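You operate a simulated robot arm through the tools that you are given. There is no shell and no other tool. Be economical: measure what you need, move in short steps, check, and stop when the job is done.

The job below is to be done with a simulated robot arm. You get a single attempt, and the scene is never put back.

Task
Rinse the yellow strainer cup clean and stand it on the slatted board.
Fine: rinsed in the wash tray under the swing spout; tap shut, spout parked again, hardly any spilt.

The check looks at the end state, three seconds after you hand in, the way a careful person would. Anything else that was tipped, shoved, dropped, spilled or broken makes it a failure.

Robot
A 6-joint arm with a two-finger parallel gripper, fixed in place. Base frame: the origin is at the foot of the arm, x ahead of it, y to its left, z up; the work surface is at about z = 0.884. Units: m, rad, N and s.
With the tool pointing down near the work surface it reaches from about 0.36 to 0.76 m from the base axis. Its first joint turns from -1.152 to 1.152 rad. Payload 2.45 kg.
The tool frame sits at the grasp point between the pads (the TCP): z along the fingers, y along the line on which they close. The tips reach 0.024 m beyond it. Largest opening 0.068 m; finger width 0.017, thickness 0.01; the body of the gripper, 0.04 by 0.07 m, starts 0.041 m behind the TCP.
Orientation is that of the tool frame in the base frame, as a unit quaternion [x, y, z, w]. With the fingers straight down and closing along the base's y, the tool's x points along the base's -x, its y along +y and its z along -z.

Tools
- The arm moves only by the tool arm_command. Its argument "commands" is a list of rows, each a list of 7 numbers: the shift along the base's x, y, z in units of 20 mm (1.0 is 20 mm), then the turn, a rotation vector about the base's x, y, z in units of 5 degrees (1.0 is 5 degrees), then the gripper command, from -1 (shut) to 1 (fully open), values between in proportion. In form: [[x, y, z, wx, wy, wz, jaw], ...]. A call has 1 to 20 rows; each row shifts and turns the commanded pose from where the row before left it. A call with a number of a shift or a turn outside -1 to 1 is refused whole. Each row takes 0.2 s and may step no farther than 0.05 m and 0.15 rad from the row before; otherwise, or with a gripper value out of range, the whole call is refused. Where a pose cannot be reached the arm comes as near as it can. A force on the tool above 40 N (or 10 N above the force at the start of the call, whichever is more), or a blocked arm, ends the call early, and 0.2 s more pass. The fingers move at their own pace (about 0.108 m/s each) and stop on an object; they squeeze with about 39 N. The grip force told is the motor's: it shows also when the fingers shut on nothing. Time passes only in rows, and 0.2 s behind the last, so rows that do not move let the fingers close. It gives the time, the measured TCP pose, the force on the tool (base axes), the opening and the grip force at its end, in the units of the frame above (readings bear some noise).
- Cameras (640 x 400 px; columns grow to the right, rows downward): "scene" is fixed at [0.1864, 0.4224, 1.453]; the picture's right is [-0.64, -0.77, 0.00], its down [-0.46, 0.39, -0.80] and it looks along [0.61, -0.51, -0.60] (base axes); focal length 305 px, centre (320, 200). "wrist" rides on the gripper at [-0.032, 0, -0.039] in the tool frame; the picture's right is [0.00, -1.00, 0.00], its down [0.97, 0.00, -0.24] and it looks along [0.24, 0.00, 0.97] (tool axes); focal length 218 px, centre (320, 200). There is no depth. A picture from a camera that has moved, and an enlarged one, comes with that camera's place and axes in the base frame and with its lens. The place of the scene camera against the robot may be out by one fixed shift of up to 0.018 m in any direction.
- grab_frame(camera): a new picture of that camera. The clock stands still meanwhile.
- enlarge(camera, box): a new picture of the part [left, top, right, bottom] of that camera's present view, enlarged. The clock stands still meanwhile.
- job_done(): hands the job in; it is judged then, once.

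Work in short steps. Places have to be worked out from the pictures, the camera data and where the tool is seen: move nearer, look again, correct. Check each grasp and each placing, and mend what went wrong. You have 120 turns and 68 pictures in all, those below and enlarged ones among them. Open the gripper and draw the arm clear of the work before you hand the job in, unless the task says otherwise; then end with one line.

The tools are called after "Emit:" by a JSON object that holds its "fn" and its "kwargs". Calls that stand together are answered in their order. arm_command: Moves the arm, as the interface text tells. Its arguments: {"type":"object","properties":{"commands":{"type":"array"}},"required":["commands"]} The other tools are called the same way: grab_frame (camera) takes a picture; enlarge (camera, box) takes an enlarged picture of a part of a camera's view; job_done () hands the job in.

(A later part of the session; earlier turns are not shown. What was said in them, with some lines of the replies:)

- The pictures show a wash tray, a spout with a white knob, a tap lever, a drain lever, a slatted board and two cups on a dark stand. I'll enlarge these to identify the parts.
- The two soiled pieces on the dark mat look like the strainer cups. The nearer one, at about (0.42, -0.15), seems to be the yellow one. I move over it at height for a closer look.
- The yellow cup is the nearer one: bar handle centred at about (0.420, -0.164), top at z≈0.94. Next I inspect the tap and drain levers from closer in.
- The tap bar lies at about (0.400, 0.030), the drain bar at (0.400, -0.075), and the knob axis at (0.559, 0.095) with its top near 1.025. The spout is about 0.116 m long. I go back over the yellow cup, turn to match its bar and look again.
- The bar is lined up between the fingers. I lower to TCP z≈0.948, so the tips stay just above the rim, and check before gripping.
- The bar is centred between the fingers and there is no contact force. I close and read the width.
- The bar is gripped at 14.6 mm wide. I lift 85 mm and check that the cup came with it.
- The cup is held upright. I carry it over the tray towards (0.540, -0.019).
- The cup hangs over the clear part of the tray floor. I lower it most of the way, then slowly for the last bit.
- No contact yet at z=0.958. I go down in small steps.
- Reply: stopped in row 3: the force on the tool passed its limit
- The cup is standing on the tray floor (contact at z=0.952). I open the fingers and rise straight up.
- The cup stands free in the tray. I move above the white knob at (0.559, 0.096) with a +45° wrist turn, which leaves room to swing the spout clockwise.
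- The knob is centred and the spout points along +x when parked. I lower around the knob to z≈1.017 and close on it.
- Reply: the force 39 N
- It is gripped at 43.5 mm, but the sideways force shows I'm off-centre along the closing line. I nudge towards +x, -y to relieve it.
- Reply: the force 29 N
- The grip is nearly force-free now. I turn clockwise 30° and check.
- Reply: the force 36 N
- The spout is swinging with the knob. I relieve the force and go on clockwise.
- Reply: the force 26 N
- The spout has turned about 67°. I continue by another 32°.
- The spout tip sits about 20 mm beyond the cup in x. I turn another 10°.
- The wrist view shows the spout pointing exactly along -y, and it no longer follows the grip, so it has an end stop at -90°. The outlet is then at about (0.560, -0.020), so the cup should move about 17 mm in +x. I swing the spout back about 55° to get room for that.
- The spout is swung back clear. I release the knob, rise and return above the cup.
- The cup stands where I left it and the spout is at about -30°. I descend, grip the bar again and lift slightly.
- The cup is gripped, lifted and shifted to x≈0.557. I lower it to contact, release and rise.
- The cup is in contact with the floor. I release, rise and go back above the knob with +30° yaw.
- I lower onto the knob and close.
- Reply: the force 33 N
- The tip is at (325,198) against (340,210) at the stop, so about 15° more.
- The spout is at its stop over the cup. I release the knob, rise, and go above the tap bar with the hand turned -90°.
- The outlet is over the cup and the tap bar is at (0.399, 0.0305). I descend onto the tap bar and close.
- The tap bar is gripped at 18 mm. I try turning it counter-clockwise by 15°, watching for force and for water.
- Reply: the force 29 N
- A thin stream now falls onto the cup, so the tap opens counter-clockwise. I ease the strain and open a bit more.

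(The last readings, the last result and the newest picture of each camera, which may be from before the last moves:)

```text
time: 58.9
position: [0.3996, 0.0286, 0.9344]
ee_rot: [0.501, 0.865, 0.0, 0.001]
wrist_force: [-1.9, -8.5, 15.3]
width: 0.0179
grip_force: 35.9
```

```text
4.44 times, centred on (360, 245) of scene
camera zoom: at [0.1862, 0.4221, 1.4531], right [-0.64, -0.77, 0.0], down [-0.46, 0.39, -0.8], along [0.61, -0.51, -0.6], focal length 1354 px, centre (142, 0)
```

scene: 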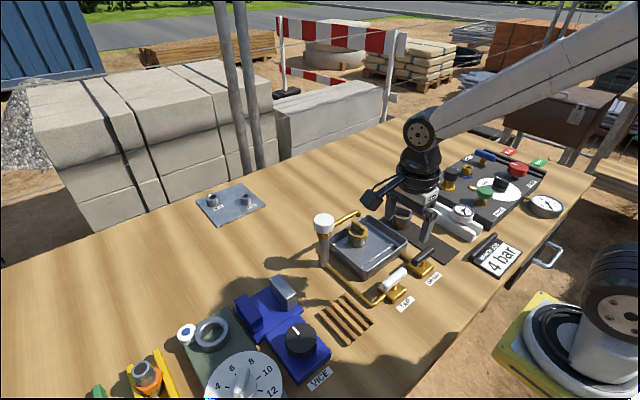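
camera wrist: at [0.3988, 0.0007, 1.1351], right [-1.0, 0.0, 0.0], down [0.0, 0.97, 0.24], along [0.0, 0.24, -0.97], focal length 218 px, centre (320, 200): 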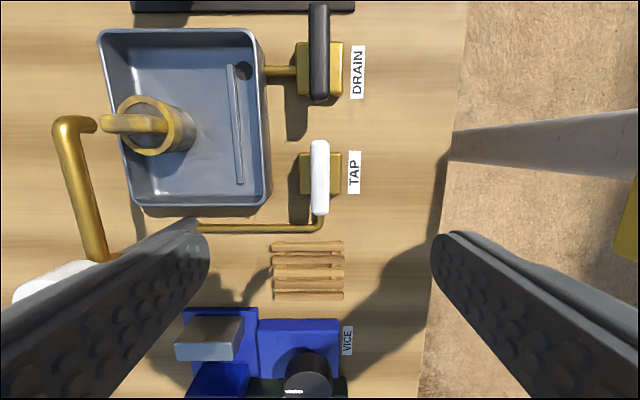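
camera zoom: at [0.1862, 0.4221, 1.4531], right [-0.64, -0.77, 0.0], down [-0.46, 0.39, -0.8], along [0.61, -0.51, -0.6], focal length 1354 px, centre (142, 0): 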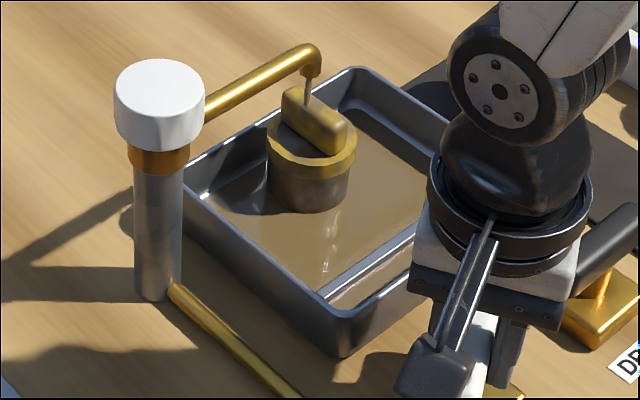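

Water is already standing in the tray, so the drain is shut. I close the tap again before opening the drain.

Emit:
{"fn": "arm_command", "kwargs": {"commands": [[0, -0.02, 0.03, 0, 0, -1, -1], [0, 0, 0, 0, 0, -1, -1], [0, 0, 0, 0, 0, -1, -1], [0, 0, 0, 0, 0, -1, -1], [0, 0, 0, 0, 0, -1, -1], [0, 0, 0, 0, 0, -1, -1], [0, 0, 0, 0, 0, 0, -1]]}}

Emit:
{"fn": "enlarge", "kwargs": {"camera": "scene", "box": [310, 200, 410, 290]}}

```text
time: 60.5
position: [0.4003, 0.0303, 0.9323]
ee_rot: [0.708, 0.706, -0.002, 0.001]
wrist_force: [-3.0, -6.2, 4.7]
width: 0.0178
grip_force: 35.3
```

```text
4.44 times, centred on (360, 245) of scene
camera zoom: at [0.1863, 0.4222, 1.4531], right [-0.64, -0.77, 0.0], down [-0.46, 0.39, -0.8], along [0.61, -0.51, -0.6], focal length 1354 px, centre (142, 0)
```

zoom: 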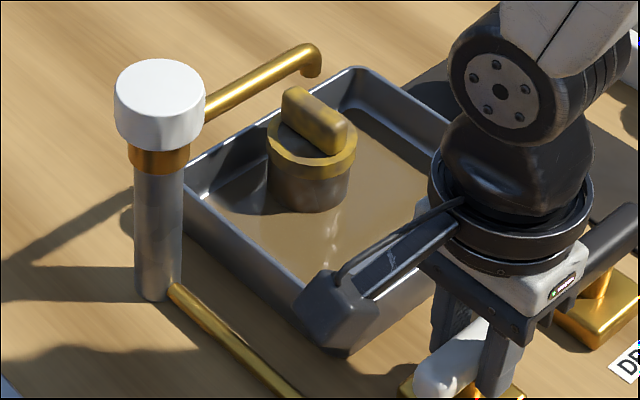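

The tap is shut and the stream has stopped. I release it, hop over to the drain bar at (0.400, -0.075) and lower onto it.

Emit:
{"fn": "arm_command", "kwargs": {"commands": [[0, 0, 0, 0, 0, 0, 0.4], [0, 0, 0, 0, 0, 0, 0.4], [0, 0, 1, 0, 0, 0, 0.4], [0, 0, 1, 0, 0, 0, 0.4], [0, 0, 1, 0, 0, 0, 0.4], [0, -0.875, 0, 0, 0, 0, 0.4], [0, -0.875, 0, 0, 0, 0, 0.4], [0, -0.875, 0, 0, 0, 0, 0.4], [0, -0.875, 0, 0, 0, 0, 0.4], [0, -0.875, 0, 0, 0, 0, 0.4], [0, -0.875, 0, 0, 0, 0, 0.4], [0, 0, 0, 0, 0, 0, 0.4]]}}

Emit:
{"fn": "grab_frame", "kwargs": {"camera": "wrist"}}

```text
time: 63.1
position: [0.401, -0.0756, 0.9927]
ee_rot: [0.708, 0.706, -0.002, 0.001]
wrist_force: [-0.5, -0.5, -0.2]
width: 0.0473
grip_force: 0.1
```

```text
30 pictures are left
camera wrist: at [0.4001, -0.1073, 1.0314], right [-1.0, 0.0, 0.0], down [0.0, 0.97, 0.24], along [0.0, 0.24, -0.97], focal length 218 px, centre (320, 200)
```

wrist: 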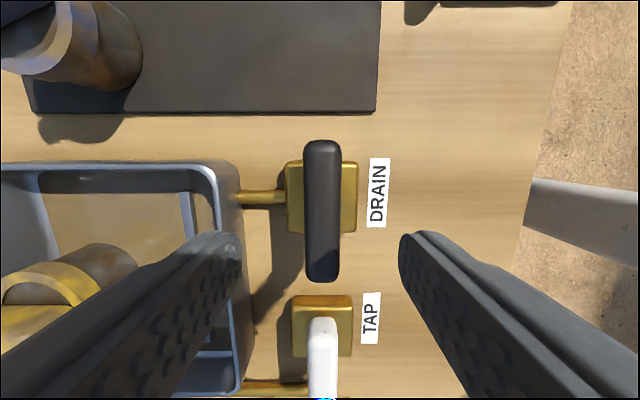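

It is aligned over the drain bar. I descend, close and turn counter-clockwise.

Emit:
{"fn": "arm_command", "kwargs": {"commands": [[-0.03, 0, -1, 0, 0, 0, 0.4], [0, 0, -1, 0, 0, 0, 0.4], [0, 0, -1, 0, 0, 0, 0.4], [0, 0, 0, 0, 0, 0, 0.4], [0, 0, 0, 0, 0, 0, -1], [0, 0, 0, 0, 0, 0, -1], [0, 0, 0, 0, 0, 0, -1], [0, 0, 0, 0, 0, 1, -1], [0, 0, 0, 0, 0, 1, -1], [0, 0, 0, 0, 0, 1, -1], [0, 0, 0, 0, 0, 0, -1]]}}

```text
time: 65.5
position: [0.4004, -0.0767, 0.9336]
ee_rot: [0.609, 0.793, 0.0, 0.0]
wrist_force: [8.1, 7.9, -25.4]
width: 0.018
grip_force: 35.8
```

Emit:
{"fn": "arm_command", "kwargs": {"commands": [[0.03, 0.02, -0.07, 0, 0, 1, -1], [0, 0, 0, 0, 0, 1, -1], [0, 0, 0, 0, 0, 1, -1], [0, 0, 0, 0, 0, 1, -1], [0, 0, 0, 0, 0, 1, -1], [0, 0, 0, 0, 0, 0, -1]]}}

Emit:
{"fn": "enlarge", "kwargs": {"camera": "scene", "box": [310, 200, 450, 300]}}

```text
time: 66.9
position: [0.4001, -0.076, 0.9331]
ee_rot: [0.423, 0.906, 0.0, 0.002]
wrist_force: [-1.9, -1.3, 26.3]
width: 0.0178
grip_force: 36.6
```

```text
4.00 times, centred on (380, 250) of scene
camera zoom: at [0.186, 0.4224, 1.453], right [-0.64, -0.77, 0.0], down [-0.46, 0.39, -0.8], along [0.61, -0.51, -0.6], focal length 1219 px, centre (80, 0)
```

zoom: 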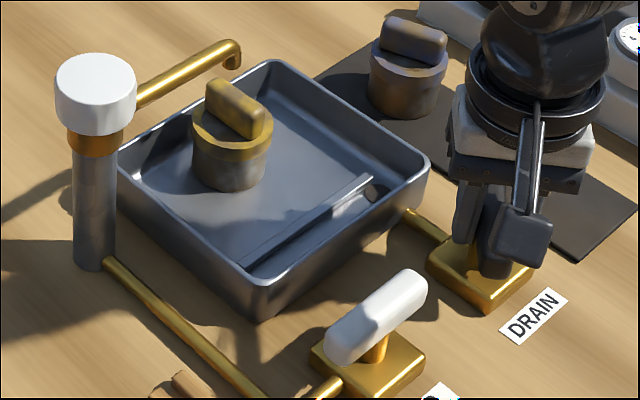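

The tray has emptied, so the drain opens this way. I turn it further towards 80° for full flow.

Emit:
{"fn": "arm_command", "kwargs": {"commands": [[0, 0, 0.07, 0, 0, 1, -1], [0, 0, 0, 0, 0, 1, -1], [0, 0, 0, 0, 0, 1, -1], [0, 0, 0, 0, 0, 1, -1], [0, 0, 0, 0, 0, 0, -1]]}}

```text
time: 68.1
position: [0.4006, -0.0756, 0.9327]
ee_rot: [0.26, 0.966, 0.0, 0.002]
wrist_force: [13.7, 4.7, -23.2]
width: 0.018
grip_force: 36.5
```

Emit:
{"fn": "arm_command", "kwargs": {"commands": [[0.03, 0, -0.05, 0, 0, 1, -1], [0, 0, 0, 0, 0, 1, -1], [0, 0, 0, 0, 0, 1, -1], [0, 0, 0, 0, 0, 0, -1], [0, 0, 0, 0, 0, 0, 0.4], [0, 0, 0, 0, 0, 0, 0.4], [0, 0, 1, 0, 0, -1, 0.4], [0, 0, 1, 0, 0, -1, 0.4], [0, 0, 1, 0, 0, -1, 0.4], [0, 0.88, 0, 0, 0, -1, 0.4], [0, 0.88, 0, 0, 0, -1, 0.4], [0, 0.88, 0, 0, 0, -1, 0.4], [0, 0.88, 0, 0, 0, -1, 0.4], [0, 0.88, 0, 0, 0, -1, 0.4], [0, 0.88, 0, 0, 0, -1, 0.4], [0, 0, 0, 0, 0, -1, 0.4], [0, 0, 0, 0, 0, -1, 0.4], [0, 0, 0, 0, 0, -1, 0.4], [0, 0, 0, 0, 0, -1, 0.4], [0, 0, 0, 0, 0, 0, 0.4]]}}

Emit:
{"fn": "grab_frame", "kwargs": {"camera": "wrist"}}

```text
time: 72.3
position: [0.4001, 0.0297, 0.9932]
ee_rot: [0.645, 0.764, 0.0, 0.001]
wrist_force: [-0.1, -0.2, -0.7]
width: 0.0478
grip_force: 0.0
```

```text
28 pictures are left
camera wrist: at [0.4055, -0.0011, 1.0318], right [-0.99, -0.17, 0.0], down [-0.16, 0.96, 0.24], along [-0.04, 0.23, -0.97], focal length 218 px, centre (320, 200)
```

wrist: 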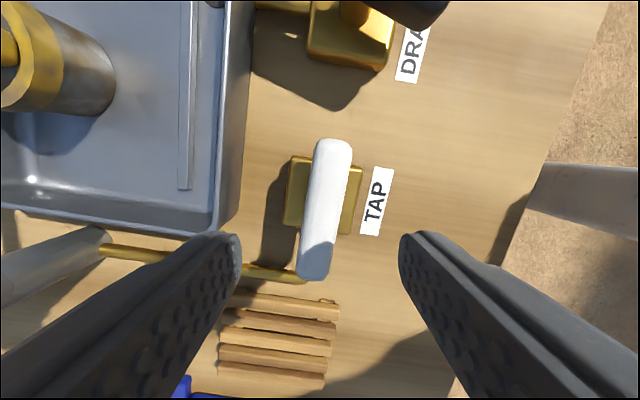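

I need another -10° to line up with the bar. I descend, grip the tap and open it about 30°.

Emit:
{"fn": "arm_command", "kwargs": {"commands": [[0, 0, -1, 0, 0, -1, 0.4], [0, 0, -1, 0, 0, -1, 0.4], [0, 0, -1, 0, 0, 0, 0.4], [0, 0, 0, 0, 0, 0, 0.4], [0, 0, 0, 0, 0, 0, -1], [0, 0, 0, 0, 0, 0, -1], [0, 0, 0, 0, 0, 0, -1], [0, 0, 0, 0, 0, 1, -1], [0, 0, 0, 0, 0, 1, -1], [0, 0, 0, 0, 0, 1, -1], [0, 0, -0.05, 0, 0, 1, -1], [0, 0, 0, 0, 0, 1, -1], [0, 0, 0, 0, 0, 0, -1]]}}

Emit:
{"fn": "enlarge", "kwargs": {"camera": "scene", "box": [310, 200, 430, 290]}}

```text
time: 75.1
position: [0.4003, 0.0299, 0.9315]
ee_rot: [0.537, 0.844, -0.001, 0.003]
wrist_force: [-10.9, -6.4, 26.0]
width: 0.0182
grip_force: 35.9
```

```text
4.44 times, centred on (370, 245) of scene
camera zoom: at [0.1858, 0.4222, 1.4531], right [-0.64, -0.77, 0.0], down [-0.46, 0.39, -0.8], along [0.61, -0.51, -0.6], focal length 1354 px, centre (98, 0)
```

zoom: 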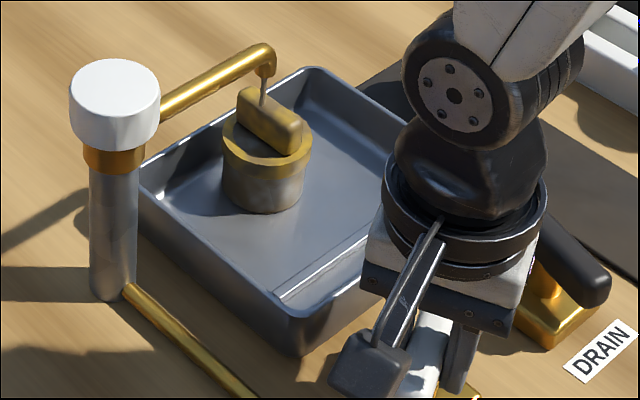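

A steady stream hits the cup and the tray stays empty. I let it run about 3 s and look again.

Emit:
{"fn": "arm_command", "kwargs": {"commands": [[0.03, 0, 0.05, 0, 0, 1, -1], [0, 0, 0, 0, 0, 0, -1], [0, 0, 0, 0, 0, 0, -1], [0, 0, 0, 0, 0, 0, -1], [0, 0, 0, 0, 0, 0, -1], [0, 0, 0, 0, 0, 0, -1], [0, 0, 0, 0, 0, 0, -1], [0, 0, 0, 0, 0, 0, -1], [0, 0, 0, 0, 0, 0, -1], [0, 0, 0, 0, 0, 0, -1], [0, 0, 0, 0, 0, 0, -1], [0, 0, 0, 0, 0, 0, -1], [0, 0, 0, 0, 0, 0, -1], [0, 0, 0, 0, 0, 0, -1], [0, 0, 0, 0, 0, 0, -1]]}}

Emit:
{"fn": "enlarge", "kwargs": {"camera": "scene", "box": [310, 200, 430, 290]}}

```text
time: 78.3
position: [0.3998, 0.0304, 0.9323]
ee_rot: [0.502, 0.865, -0.002, 0.0]
wrist_force: [-12.9, 7.0, -22.2]
width: 0.0181
grip_force: 36.0
```

```text
4.44 times, centred on (370, 245) of scene
camera zoom: at [0.1864, 0.4226, 1.4529], right [-0.64, -0.77, 0.0], down [-0.46, 0.39, -0.8], along [0.61, -0.51, -0.6], focal length 1354 px, centre (98, 0)
```

zoom: 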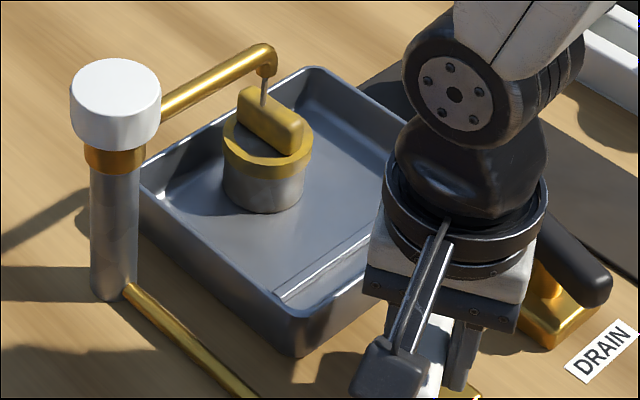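

The cup is visibly cleaner, with the brown nearly gone. I run it 4 s longer.

Emit:
{"fn": "arm_command", "kwargs": {"commands": [[0.03, -0.02, -0.05, 0, 0, 0, -1], [0, 0, 0, 0, 0, 0, -1], [0, 0, 0, 0, 0, 0, -1], [0, 0, 0, 0, 0, 0, -1], [0, 0, 0, 0, 0, 0, -1], [0, 0, 0, 0, 0, 0, -1], [0, 0, 0, 0, 0, 0, -1], [0, 0, 0, 0, 0, 0, -1], [0, 0, 0, 0, 0, 0, -1], [0, 0, 0, 0, 0, 0, -1], [0, 0, 0, 0, 0, 0, -1], [0, 0, 0, 0, 0, 0, -1], [0, 0, 0, 0, 0, 0, -1], [0, 0, 0, 0, 0, 0, -1], [0, 0, 0, 0, 0, 0, -1], [0, 0, 0, 0, 0, 0, -1], [0, 0, 0, 0, 0, 0, -1], [0, 0, 0, 0, 0, 0, -1], [0, 0, 0, 0, 0, 0, -1], [0, 0, 0, 0, 0, 0, -1]]}}

Emit:
{"fn": "enlarge", "kwargs": {"camera": "scene", "box": [330, 200, 390, 250]}}

```text
time: 82.5
position: [0.3993, 0.0298, 0.9313]
ee_rot: [0.501, 0.865, -0.001, 0.0]
wrist_force: [-20.4, 3.8, 19.1]
width: 0.0179
grip_force: 36.0
```

```text
8.00 times, centred on (360, 225) of scene
camera zoom: at [0.1856, 0.4225, 1.4531], right [-0.64, -0.77, 0.0], down [-0.46, 0.39, -0.8], along [0.61, -0.51, -0.6], focal length 2438 px, centre (0, 0)
```

zoom: 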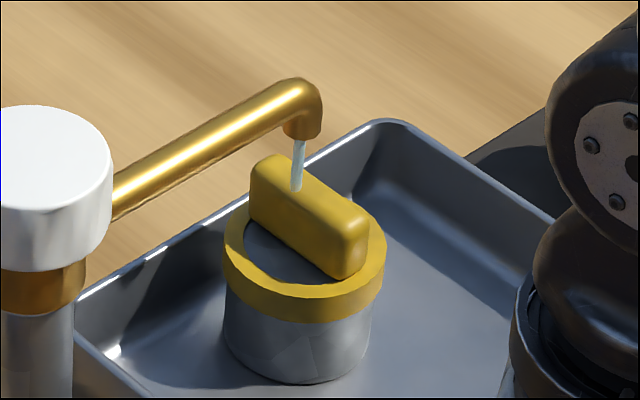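

The cup looks clean. I run it 2 s more for margin, then turn the tap shut.

Emit:
{"fn": "arm_command", "kwargs": {"commands": [[0, 0, 0, 0, 0, 0, -1], [0, 0, 0, 0, 0, 0, -1], [0, 0, 0, 0, 0, 0, -1], [0, 0, 0, 0, 0, 0, -1], [0, 0, 0, 0, 0, 0, -1], [0, 0, 0, 0, 0, 0, -1], [0, 0, 0, 0, 0, 0, -1], [0, 0, 0, 0, 0, 0, -1], [0.03, 0, 0.04, 0, 0, -1, -1], [0, 0, 0, 0, 0, -1, -1], [0, 0, 0, 0, 0, -1, -1], [0, 0, 0, 0, 0, -1, -1], [0, 0, 0, 0, 0, -1, -1], [0, 0, 0, 0, 0, -1, -1], [0, 0, 0, 0, 0, -0.4, -1], [0, 0, 0, 0, 0, 0, -1]]}}

Emit:
{"fn": "enlarge", "kwargs": {"camera": "scene", "box": [310, 200, 430, 290]}}

```text
time: 85.9
position: [0.4013, 0.0289, 0.931]
ee_rot: [0.72, 0.694, -0.003, -0.001]
wrist_force: [-18.9, -0.1, -5.5]
width: 0.0183
grip_force: 36.8
```

```text
4.44 times, centred on (370, 245) of scene
camera zoom: at [0.186, 0.4224, 1.453], right [-0.64, -0.77, 0.0], down [-0.46, 0.39, -0.8], along [0.61, -0.51, -0.6], focal length 1354 px, centre (98, 0)
```

zoom: 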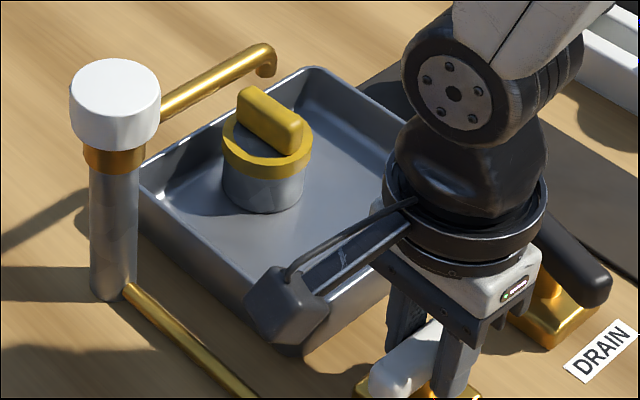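

The stream has stopped and the cup is clean yellow with a bright body. The tray is drained, so I'll put the drain lever back as I found it: release the tap, rise and go above the drain at its released angle.

Emit:
{"fn": "arm_command", "kwargs": {"commands": [[0, 0, 0, 0, 0, 0, 0.4], [0, 0, 0, 0, 0, 0, 0.4], [0, 0, 1, 0, 0, 0, 0.4], [0, 0, 1, 0, 0, 1, 0.4], [0, 0, 1, 0, 0, 1, 0.4], [0, -0.75, 0, 0, 0, 1, 0.4], [0, -0.75, 0, 0, 0, 1, 0.4], [0, -0.75, 0, 0, 0, 1, 0.4], [0, -0.75, 0, 0, 0, 1, 0.4], [0, -0.75, 0, 0, 0, 1, 0.4], [0, -0.75, 0, 0, 0, 1, 0.4], [0, -0.75, 0, 0, 0, 1, 0.4], [0, 0, 0, 0, 0, 1, 0.4], [0, 0, 0, 0, 0, 1, 0.4], [0, 0, 0, 0, 0, 1, 0.4], [0, 0, 0, 0, 0, 1, 0.4], [0, 0, 0, 0, 0, 1, 0.4], [0, 0, 0, 0, 0, 1, 0.4], [0, 0, 0, 0, 0, 0.4, 0.4], [0, 0, 0, 0, 0, 0, 0.4]]}}

Emit:
{"fn": "grab_frame", "kwargs": {"camera": "wrist"}}

```text
time: 90.1
position: [0.4021, -0.0758, 0.992]
ee_rot: [0.131, 0.991, 0.0, 0.001]
wrist_force: [0.2, 0.1, -0.9]
width: 0.0475
grip_force: 0.0
```

```text
23 pictures are left
camera wrist: at [0.4327, -0.0833, 1.0312], right [-0.26, -0.97, 0.0], down [-0.94, 0.25, 0.24], along [-0.23, 0.06, -0.97], focal length 218 px, centre (320, 200)
```

wrist: 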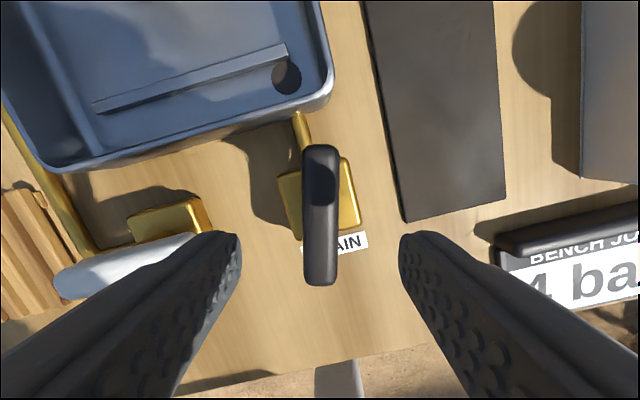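

The tray is empty and the drain bar is lined up. I descend, grip it and begin turning back.

Emit:
{"fn": "arm_command", "kwargs": {"commands": [[-0.05, 0, -1, 0, 0, 0, 0.4], [0, 0, -1, 0, 0, 0, 0.4], [0, 0, -0.95, 0, 0, 0, 0.4], [0, 0, 0, 0, 0, 0, 0.4], [0, 0, 0, 0, 0, 0, -1], [0, 0, 0, 0, 0, 0, -1], [0, 0, 0, 0, 0, 0, -1], [0, 0, 0, 0, 0, -1, -1], [0, 0, 0, 0, 0, -1, -1], [0, 0, 0, 0, 0, -1, -1], [0, 0, 0, 0, 0, -1, -1], [0, 0, 0, 0, 0, 0, -1]]}}

```text
time: 92.7
position: [0.4015, -0.0756, 0.9326]
ee_rot: [0.303, 0.953, -0.001, 0.001]
wrist_force: [-3.8, -7.5, -9.5]
width: 0.018
grip_force: 35.9
```

Emit:
{"fn": "arm_command", "kwargs": {"commands": [[-0.02, -0.02, -0.03, 0, 0, -1, -1], [0, 0, 0, 0, 0, -1, -1], [0, 0, 0, 0, 0, -1, -1], [0, 0, 0, 0, 0, -1, -1], [0, 0, 0, 0, 0, -1, -1], [0, 0, 0, 0, 0, -1, -1], [0, 0, 0, 0, 0, 0, -1]]}}

```text
time: 94.3
position: [0.3993, -0.0762, 0.9332]
ee_rot: [0.54, 0.842, 0.0, 0.001]
wrist_force: [-11.9, -19.9, 23.0]
width: 0.0184
grip_force: 36.3
```

Emit:
{"fn": "arm_command", "kwargs": {"commands": [[-0.02, -0.06, 0.05, 0, 0, -1, -1], [0, 0, 0, 0, 0, -1, -1], [0, 0, 0, 0, 0, -1, -1], [0, 0, 0, 0, 0, -1, -1], [0, 0, 0, 0, 0, -1, -1], [0, 0, 0, 0, 0, 0, -1]]}}

```text
time: 95.7
position: [0.3989, -0.0759, 0.9325]
ee_rot: [0.708, 0.706, -0.002, 0.0]
wrist_force: [-3.5, 2.0, -20.2]
width: 0.018
grip_force: 35.8
```

The drain lever is back. I release, rise, and go above the knob at -45° yaw to park the spout.

Emit:
{"fn": "arm_command", "kwargs": {"commands": [[0, 0, 0, 0, 0, 0, 0.4], [0, 0, 0, 0, 0, 0, 0.4], [0, 0, 0.5, 0, 0, 0, 0.5], [0, 0, 1, 0, 0, 0, 1], [0, 0, 1, 0, 0, 0, 1], [0, 0, 1, 0, 0, 0, 1], [0, 0, 1, 0, 0, 0, 1], [0, 0, 1, 0, 0, 0, 1], [0, 0, 1, 0, 0, 0, 1], [0, 0, 1, 0, 0, 0, 1], [0, 0, 1, 0, 0, 0, 1]]}}

Emit:
{"fn": "arm_command", "kwargs": {"commands": [[0.9, 0.947, 0, 0, 0, 1, 1], [0.9, 0.947, 0, 0, 0, 1, 1], [0.9, 0.947, 0, 0, 0, 1, 1], [0.9, 0.947, 0, 0, 0, 1, 1], [0.9, 0.947, 0, 0, 0, 1, 1], [0.9, 0.947, 0, 0, 0, 1, 1], [0.9, 0.947, 0, 0, 0, 1, 1], [0.9, 0.947, 0, 0, 0, 1, 1], [0.9, 0.947, 0, 0, 0, 1, 1], [0, 0, 0, 0, 0, 0, 1]]}}

Emit:
{"fn": "grab_frame", "kwargs": {"camera": "scene"}}

```text
time: 98.1
position: [0.4014, -0.0769, 1.1021]
ee_rot: [0.708, 0.706, -0.001, 0.0]
wrist_force: [0.4, 0.2, -0.6]
width: 0.0678
grip_force: 0.0
```

```text
time: 100.3
position: [0.5624, 0.0924, 1.1041]
ee_rot: [0.384, 0.923, -0.001, 0.001]
wrist_force: [0.4, -1.0, -1.5]
width: 0.0677
grip_force: 0.0
```

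```text
22 pictures are left
```

scene: 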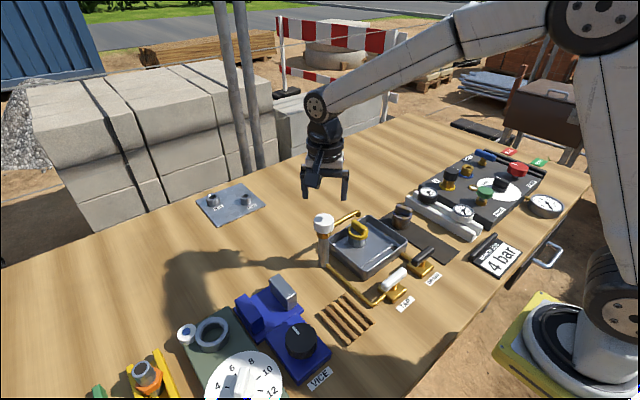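

Both levers are back in place. I lower onto the knob and close.

Emit:
{"fn": "arm_command", "kwargs": {"commands": [[-0.07, 0.1, -1, 0, 0, 0, 1], [0, 0, -1, 0, 0, 0, 1], [0, 0, -1, 0, 0, 0, 1], [0, 0, -1, 0, 0, 0, 1], [0, 0, -0.35, 0, 0, 0, 1], [0, 0, 0, 0, 0, 0, 1], [0, 0, 0, 0, 0, 0, -1], [0, 0, 0, 0, 0, 0, -1], [0, 0, 0, 0, 0, 0, -1]]}}

```text
time: 102.3
position: [0.5608, 0.0957, 1.0167]
ee_rot: [0.384, 0.923, -0.001, 0.0]
wrist_force: [-10.1, -11.3, 0.7]
width: 0.0434
grip_force: 44.6
```

Emit:
{"fn": "arm_command", "kwargs": {"commands": [[-0.03, -0.04, 0, 0, 0, 1, -1], [0, 0, 0, 0, 0, 1, -1], [0, 0, 0, 0, 0, 1, -1], [0, 0, 0, 0, 0, 1, -1], [0, 0, 0, 0, 0, 1, -1], [0, 0, 0, 0, 0, 1, -1], [0, 0, 0, 0, 0, 0, -1]]}}

```text
time: 103.9
position: [0.5596, 0.0945, 1.0167]
ee_rot: [0.131, 0.991, -0.002, 0.0]
wrist_force: [-12.7, 3.0, -11.0]
width: 0.0435
grip_force: 45.0
```

Emit:
{"fn": "arm_command", "kwargs": {"commands": [[-0.05, 0.01, -0.03, 0, 0, 1, -1], [0, 0, 0, 0, 0, 1, -1], [0, 0, 0, 0, 0, 1, -1], [0, 0, 0, 0, 0, 1, -1], [0, 0, 0, 0, 0, 1, -1], [0, 0, 0, 0, 0, 1, -1], [0, 0, 0, 0, 0, 0, -1]]}}

```text
time: 105.5
position: [0.5597, 0.0952, 1.0161]
ee_rot: [-0.13, 0.992, 0.001, 0.001]
wrist_force: [-12.6, 5.3, -10.9]
width: 0.0434
grip_force: 45.2
```

Emit:
{"fn": "arm_command", "kwargs": {"commands": [[-0.03, 0.02, -0.03, 0, 0, 1, -1], [0, 0, 0, 0, 0, 1, -1], [0, 0, 0, 0, 0, 1, -1], [0, 0, 0, 0, 0, 1, -1], [0, 0, 0, 0, 0, 1, -1], [0, 0, 0, 0, 0, 1, -1], [0, 0, 0, 0, 0, 0.6, -1], [0, 0, 0, 0, 0, 0, -1]]}}

Emit:
{"fn": "enlarge", "kwargs": {"camera": "scene", "box": [270, 130, 430, 290]}}

```text
time: 107.3
position: [0.5609, 0.0955, 1.0159]
ee_rot: [-0.405, 0.914, 0.001, 0.003]
wrist_force: [-1.3, 4.1, 2.5]
width: 0.0435
grip_force: 45.3
```

```text
2.50 times, centred on (350, 210) of scene
camera zoom: at [0.1863, 0.4225, 1.453], right [-0.64, -0.77, 0.0], down [-0.46, 0.39, -0.8], along [0.61, -0.51, -0.6], focal length 762 px, centre (245, 175)
```

zoom: 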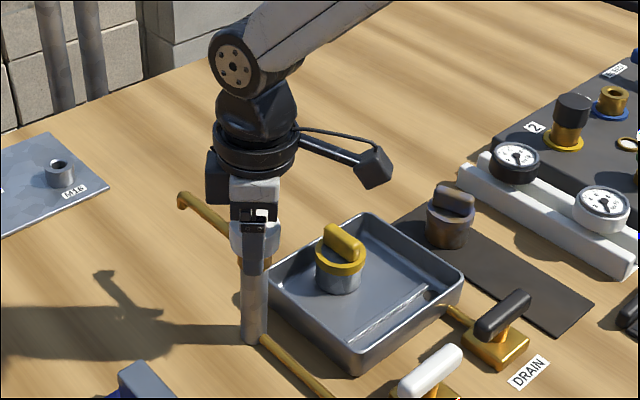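

The spout is back where it was parked. I release, rise and go above the clean cup.

Emit:
{"fn": "arm_command", "kwargs": {"commands": [[0, 0, 0, 0, 0, 0, 1], [0, 0, 0, 0, 0, 0, 1], [0, 0, 0.5, 0, 0, 0, 1], [0, 0, 1, 0, 0, 0, 1], [0, 0, 1, 0, 0, 0, 1], [0, 0, 1, 0, 0, 0, 1], [0, 0, 0.7, 0, 0, 0, 1], [-0.02, -0.57, 0, 0, 0, -1, 1], [-0.02, -0.57, 0, 0, 0, -1, 1], [-0.02, -0.57, 0, 0, 0, -1, 1], [-0.02, -0.57, 0, 0, 0, -1, 1], [-0.02, -0.57, 0, 0, 0, -1, 1], [-0.02, -0.57, 0, 0, 0, -1, 1], [-0.02, -0.57, 0, 0, 0, -1, 0.5], [-0.02, -0.57, 0, 0, 0, -1, 0.2], [0, -0.57, 0, 0, 0, -1, 0.2], [0, -0.57, 0, 0, 0, -0.55, 0.2], [0, 0, 0, 0, 0, 0, 0.2]]}}

Emit:
{"fn": "grab_frame", "kwargs": {"camera": "wrist"}}

```text
time: 111.1
position: [0.555, -0.0195, 1.0998]
ee_rot: [-0.001, 1.0, 0.0, 0.001]
wrist_force: [0.7, 0.7, -0.1]
width: 0.0409
grip_force: 0.1
```

```text
20 pictures are left
camera wrist: at [0.5867, -0.0188, 1.1386], right [0.0, -1.0, 0.0], down [-0.97, 0.0, 0.24], along [-0.24, 0.0, -0.97], focal length 218 px, centre (320, 200)
```

wrist: 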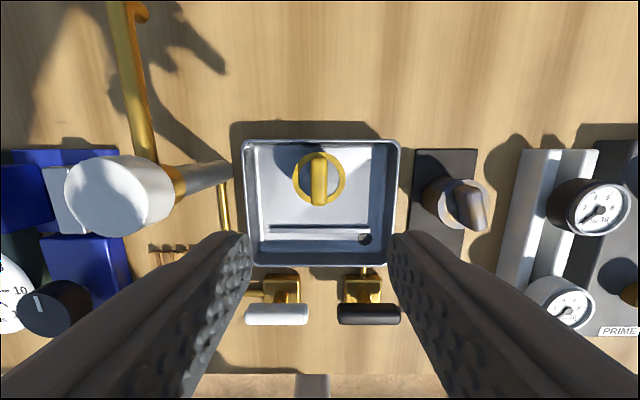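

The cup is clean and aligned. I descend, grip the bar and lift.

Emit:
{"fn": "arm_command", "kwargs": {"commands": [[0.1, 0, -1, 0, 0, 0, 0.2], [0, 0, -1, 0, 0, 0, 0.2], [0, 0, -1, 0, 0, 0, 0.2], [0, 0, -1, 0, 0, 0, 0.2], [0, 0, -1, 0, 0, 0, 0.2], [0, 0, -1, 0, 0, 0, 0.2], [0, 0, -1, 0, 0, 0, 0.2], [0, 0, -0.35, 0, 0, 0, 0.2], [0, 0, 0, 0, 0, 0, 0.2], [0, 0, 0, 0, 0, 0, -1], [0, 0, 0, 0, 0, 0, -1], [0, 0, 0, 0, 0, 0, -1], [0, 0, 0.3, 0, 0, 0, -1], [0, 0, 0.5, 0, 0, 0, -1], [0, 0, 1, 0, 0, 0, -1], [0, 0, 0, 0, 0, 0, -1]]}}

Emit:
{"fn": "enlarge", "kwargs": {"camera": "scene", "box": [310, 170, 430, 290]}}

```text
time: 114.5
position: [0.5577, -0.0185, 0.9887]
ee_rot: [-0.001, 1.0, 0.0, 0.0]
wrist_force: [-1.1, -0.3, -1.9]
width: 0.0147
grip_force: 33.9
```

```text
3.33 times, centred on (370, 230) of scene
camera zoom: at [0.1864, 0.4224, 1.453], right [-0.64, -0.77, 0.0], down [-0.46, 0.39, -0.8], along [0.61, -0.51, -0.6], focal length 1016 px, centre (153, 100)
```

zoom: 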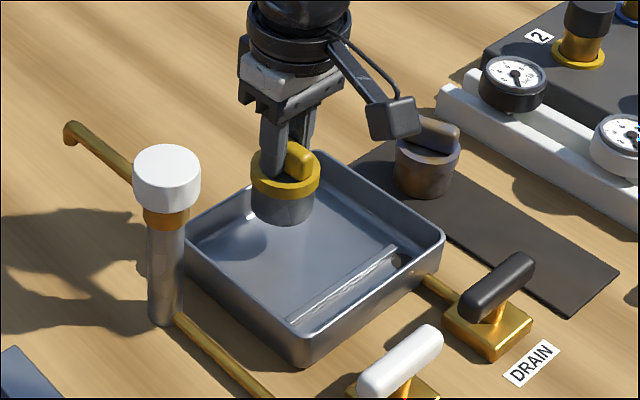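

The cup is held, upright and clean. I let it drip over the tray for 2 s, lift, then move back in -x and finally +y towards the slatted board.

Emit:
{"fn": "arm_command", "kwargs": {"commands": [[0, 0, 0, 0, 0, 0, -1], [0, 0, 0, 0, 0, 0, -1], [0, 0, 0, 0, 0, 0, -1], [0, 0, 0, 0, 0, 0, -1], [0, 0, 0, 0, 0, 0, -1], [0, 0, 0, 0, 0, 0, -1], [0, 0, 0, 0, 0, 0, -1], [0, 0, 0, 0, 0, 0, -1], [0, 0, 0, 0, 0, 0, -1], [0, 0, 1, 0, 0, 0, -1], [0, 0, 1, 0, 0, 0, -1], [0, 0, 1, 0, 0, 0, -1], [-1, 0, 0, 0, 0, 0, -1], [-1, 0, 0, 0, 0, 0, -1], [-1, 0, 0, 0, 0, 0, -1], [-1, 0, 0, 0, 0, 0, -1], [-1, 0, 0, 0, 0, 0, -1], [-1, 0, 0, 0, 0, 0, -1], [-1, 0, 0, 0, 0, 0, -1], [0, 0, 0, 0, 0, 0, -1]]}}

Emit:
{"fn": "arm_command", "kwargs": {"commands": [[0, 0.9, 0, 0, 0, 0, -1], [0, 0.9, 0, 0, 0, 0, -1], [0, 0.9, 0, 0, 0, 0, -1], [0, 0.9, 0, 0, 0, 0, -1], [0, 0.9, 0, 0, 0, 0, -1], [0, 0.9, 0, 0, 0, 0, -1], [0, 0.9, 0, 0, 0, 0, -1], [0, 0.9, 0, 0, 0, 0, -1], [0, 0, 0, 0, 0, 0, -1]]}}

Emit:
{"fn": "grab_frame", "kwargs": {"camera": "wrist"}}

Emit:
{"fn": "enlarge", "kwargs": {"camera": "scene", "box": [280, 220, 420, 360]}}

```text
time: 118.7
position: [0.4165, -0.0185, 1.0481]
ee_rot: [-0.001, 1.0, -0.001, 0.002]
wrist_force: [-0.5, 0.1, -1.0]
width: 0.0146
grip_force: 34.0
```

```text
time: 120.7
position: [0.4177, 0.1259, 1.0494]
ee_rot: [-0.001, 1.0, 0.0, 0.001]
wrist_force: [-0.7, 0.4, -2.3]
width: 0.0145
grip_force: 34.2
```

```text
18 pictures are left
camera wrist: at [0.4488, 0.1259, 1.0881], right [0.0, -1.0, 0.0], down [-0.97, 0.0, 0.24], along [-0.24, 0.0, -0.97], focal length 218 px, centre (320, 200)
```

wrist: 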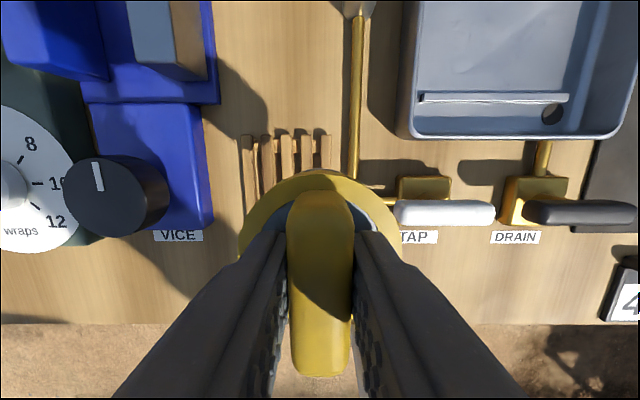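

```text
2.86 times, centred on (350, 290) of scene
camera zoom: at [0.1864, 0.4224, 1.453], right [-0.64, -0.77, 0.0], down [-0.46, 0.39, -0.8], along [0.61, -0.51, -0.6], focal length 871 px, centre (234, -57)
```

zoom: 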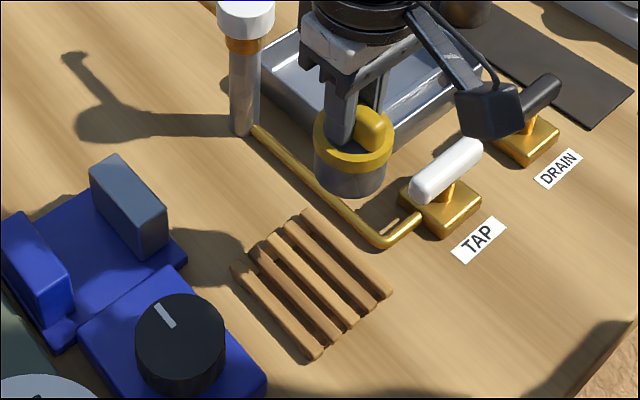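

The board's centre is at about (0.415, 0.154). I shift over it and lower; contact is expected near z≈0.965.

Emit:
{"fn": "arm_command", "kwargs": {"commands": [[-0.1, 0.7, 0, 0, 0, 0, -1], [0, 0.7, 0, 0, 0, 0, -1], [0, 0, -1, 0, 0, 0, -1], [0, 0, -1, 0, 0, 0, -1], [0, 0, -1, 0, 0, 0, -1], [0, 0, -0.3, 0, 0, 0, -1], [0, 0, 0, 0, 0, 0, -1]]}}

Emit:
{"fn": "enlarge", "kwargs": {"camera": "scene", "box": [300, 240, 420, 360]}}

Emit:
{"fn": "grab_frame", "kwargs": {"camera": "wrist"}}

```text
time: 122.3
position: [0.4164, 0.1542, 0.9835]
ee_rot: [0.0, 1.0, 0.0, 0.001]
wrist_force: [-0.1, -0.2, -1.3]
width: 0.0147
grip_force: 34.3
```

```text
3.33 times, centred on (360, 300) of scene
camera zoom: at [0.1864, 0.4224, 1.453], right [-0.64, -0.77, 0.0], down [-0.46, 0.39, -0.8], along [0.61, -0.51, -0.6], focal length 1016 px, centre (187, -133)
```

zoom: 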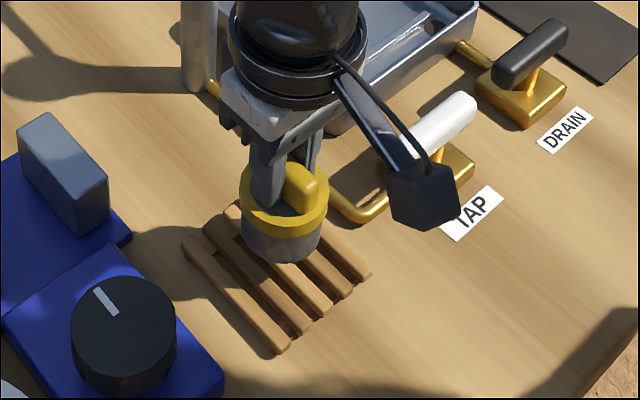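

```text
15 pictures are left
camera wrist: at [0.4474, 0.154, 1.0218], right [0.0, -1.0, 0.0], down [-0.97, 0.0, 0.24], along [-0.24, 0.0, -0.97], focal length 218 px, centre (320, 200)
```

wrist: 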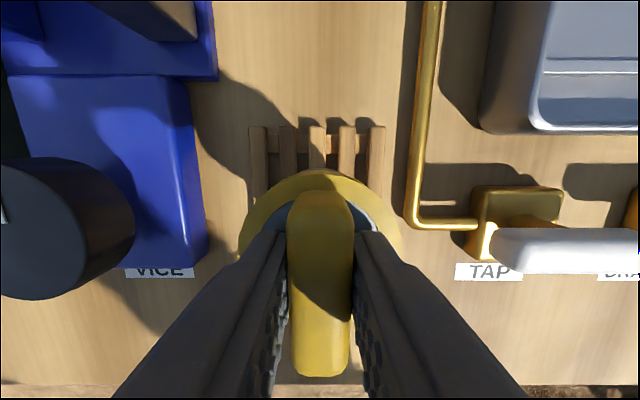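

It is centred over the middle slat. I lower gently to contact.

Emit:
{"fn": "arm_command", "kwargs": {"commands": [[0, 0, -0.4, 0, 0, 0, -1], [0, 0, -0.3, 0, 0, 0, -1], [0, 0, 0, 0, 0, 0, -1]]}}

```text
time: 123.1
position: [0.4169, 0.1524, 0.968]
ee_rot: [-0.001, 1.0, 0.0, 0.001]
wrist_force: [-0.8, -0.1, -1.5]
width: 0.0143
grip_force: 34.2
```

Emit:
{"fn": "arm_command", "kwargs": {"commands": [[0, 0.05, -0.15, 0, 0, 0, -1], [0, 0, -0.1, 0, 0, 0, -1], [0, 0, 0, 0, 0, 0, -1]]}}

```text
time: 123.9
position: [0.4169, 0.1546, 0.9632]
ee_rot: [-0.001, 1.0, 0.0, 0.0]
wrist_force: [1.0, -0.6, -1.7]
width: 0.0142
grip_force: 34.0
```

Emit:
{"fn": "arm_command", "kwargs": {"commands": [[0, 0, -0.1, 0, 0, 0, -1], [0, 0, -0.07, 0, 0, 0, -1], [0, 0, 0, 0, 0, 0, -1]]}}

```text
time: 124.7
position: [0.4166, 0.1539, 0.9607]
ee_rot: [-0.001, 1.0, 0.0, 0.001]
wrist_force: [1.0, 0.0, -1.2]
width: 0.0145
grip_force: 34.3
```

Emit:
{"fn": "arm_command", "kwargs": {"commands": [[0, 0, -0.08, 0, 0, 0, -1], [0, 0, -0.07, 0, 0, 0, -1], [0, 0, 0, 0, 0, 0, -1]]}}

Emit:
{"fn": "enlarge", "kwargs": {"camera": "scene", "box": [310, 260, 390, 350]}}

```text
time: 125.5
position: [0.4171, 0.1532, 0.9567]
ee_rot: [-0.001, 1.0, 0.0, 0.001]
wrist_force: [0.1, 0.0, -1.1]
width: 0.0146
grip_force: 34.4
```

```text
4.44 times, centred on (350, 305) of scene
camera zoom: at [0.1864, 0.4224, 1.453], right [-0.64, -0.77, 0.0], down [-0.46, 0.39, -0.8], along [0.61, -0.51, -0.6], focal length 1354 px, centre (187, -267)
```

zoom: 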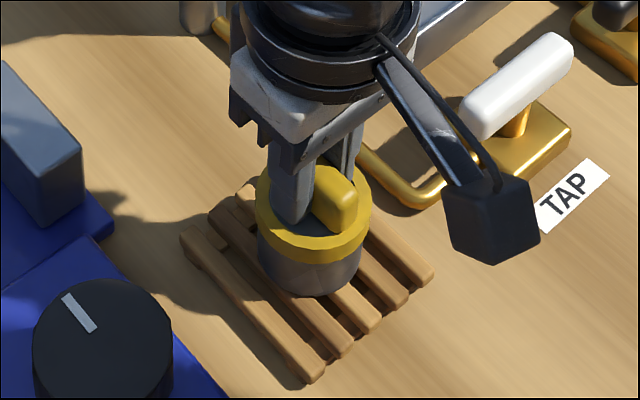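

It is almost down. I continue in 1.5 mm steps.

Emit:
{"fn": "arm_command", "kwargs": {"commands": [[0, 0, -0.08, 0, 0, 0, -1], [0, 0, 0, 0, 0, 0, -1]]}}

Emit:
{"fn": "arm_command", "kwargs": {"commands": [[0, 0, -0.08, 0, 0, 0, -1], [0, 0, 0, 0, 0, 0, -1]]}}

```text
time: 126.1
position: [0.4166, 0.1539, 0.9556]
ee_rot: [0.0, 1.0, 0.0, 0.002]
wrist_force: [-5.4, -2.0, 22.4]
width: 0.0146
grip_force: 34.4
```

```text
time: 126.6
position: [0.4155, 0.1545, 0.9554]
ee_rot: [-0.001, 1.0, -0.001, 0.002]
wrist_force: [-4.4, -2.0, 11.5]
width: 0.0146
grip_force: 34.1
stopped in row 2: the force on the tool passed its limit (the readings are from after the stop); the commanded pose is now the measured one
```

The cup is standing on the slats. I release gently and rise straight up.

Emit:
{"fn": "arm_command", "kwargs": {"commands": [[0, 0, 0.02, 0, 0, 0, -1], [0, 0, 0, 0, 0, 0, -0.4], [0, 0, 0, 0, 0, 0, 0], [0, 0, 0.5, 0, 0, 0, 0], [0, 0, 1, 0, 0, 0, 0], [0, 0, 1, 0, 0, 0, 0.5], [0, 0, 1, 0, 0, 0, 1], [0, 0, 1, 0, 0, 0, 1], [0, 0, 1, 0, 0, 0, 1], [0, 0, 1, 0, 0, 0, 1], [0, 0, 1, 0, 0, 0, 1], [0, 0, 1, 0, 0, 0, 1], [0, 0, 1, 0, 0, 0, 1], [0.5, -0.8, 0.5, 0, 0, 0, 1], [0.5, -0.8, 0.5, 0, 0, 0, 1], [0.5, -0.8, 0.5, 0, 0, 0, 1], [0.5, -0.8, 0.5, 0, 0, 0, 1], [0.5, -0.8, 0.5, 0, 0, 0, 1], [0, 0, 0, 0, 0, 0, 1]]}}

Emit:
{"fn": "grab_frame", "kwargs": {"camera": "scene"}}

Emit:
{"fn": "enlarge", "kwargs": {"camera": "scene", "box": [280, 190, 460, 350]}}

Emit:
{"fn": "grab_frame", "kwargs": {"camera": "wrist"}}

```text
time: 130.6
position: [0.4673, 0.0741, 1.1944]
ee_rot: [-0.001, 1.0, 0.0, 0.002]
wrist_force: [-0.9, 0.1, -0.4]
width: 0.0678
grip_force: 0.1
```

```text
13 pictures are left
```

scene: 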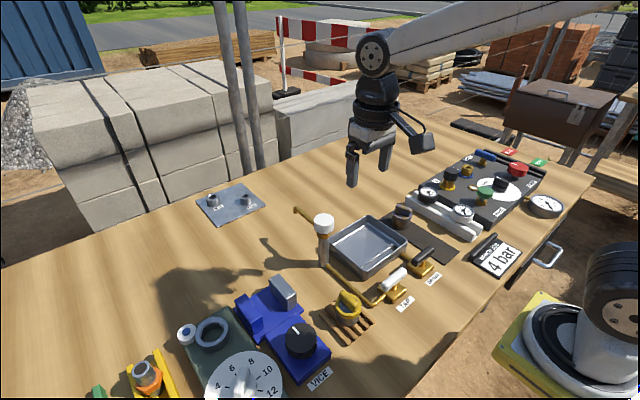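

```text
2.50 times, centred on (370, 270) of scene
camera zoom: at [0.1864, 0.4224, 1.453], right [-0.64, -0.77, 0.0], down [-0.46, 0.39, -0.8], along [0.61, -0.51, -0.6], focal length 762 px, centre (195, 25)
```

zoom: 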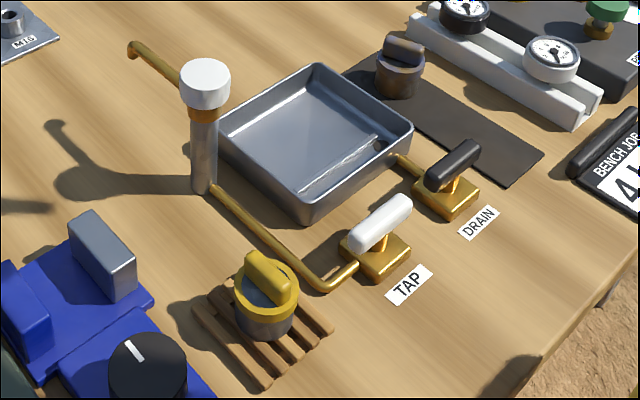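

```text
11 pictures are left
camera wrist: at [0.4981, 0.0758, 1.2336], right [0.0, -1.0, 0.0], down [-0.97, 0.0, 0.24], along [-0.24, 0.0, -0.97], focal length 218 px, centre (320, 200)
```

wrist: 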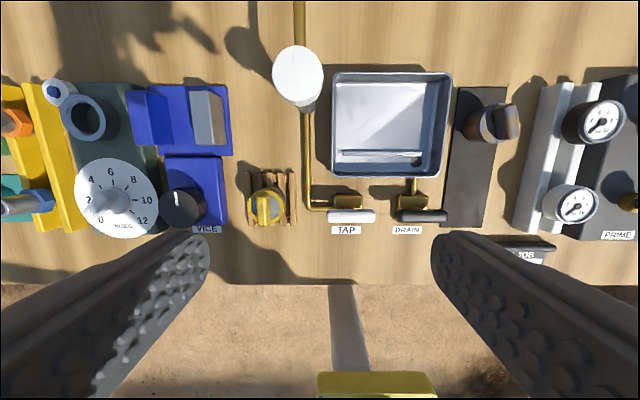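

Everything looks in place. I take a closer look at the cup for uprightness and leftover dirt.

Emit:
{"fn": "enlarge", "kwargs": {"camera": "scene", "box": [320, 280, 380, 345]}}

Emit:
{"fn": "enlarge", "kwargs": {"camera": "wrist", "box": [235, 160, 305, 235]}}

```text
6.15 times, centred on (350, 312) of scene
camera zoom: at [0.1864, 0.4224, 1.453], right [-0.64, -0.77, 0.0], down [-0.46, 0.39, -0.8], along [0.61, -0.51, -0.6], focal length 1875 px, centre (135, -492)
```

zoom: 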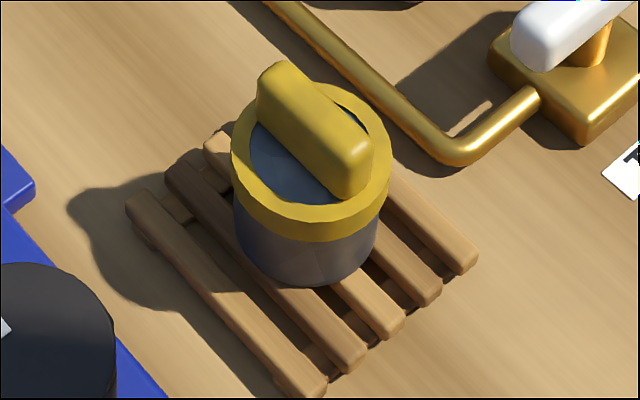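

```text
5.33 times, centred on (270, 198) of wrist
camera zoom: at [0.4981, 0.0758, 1.2336], right [0.0, -1.0, 0.0], down [-0.97, 0.0, 0.24], along [-0.24, 0.0, -0.97], focal length 1164 px, centre (587, 213)
```

zoom: 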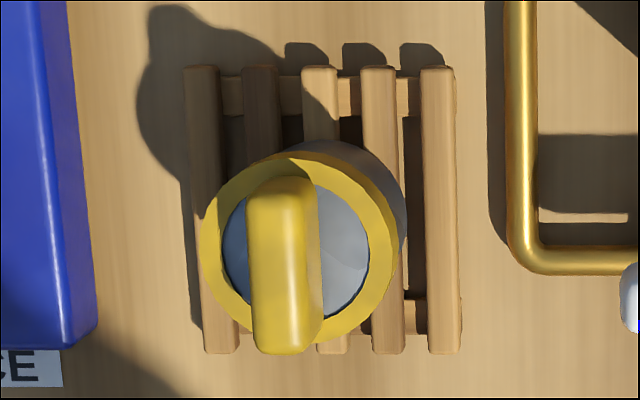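

The cup is clean, upright and centred on the slats. The tap is shut, the spout is parked, the drain lever is as I found it, the table is dry and the arm is clear. I hand in.

Emit:
{"fn": "job_done", "kwargs": {}}

```text
The job is handed in.
```

The yellow strainer cup is rinsed clean and standing upright on the slatted board, with the tap shut, the spout parked again and no spilt water visible.
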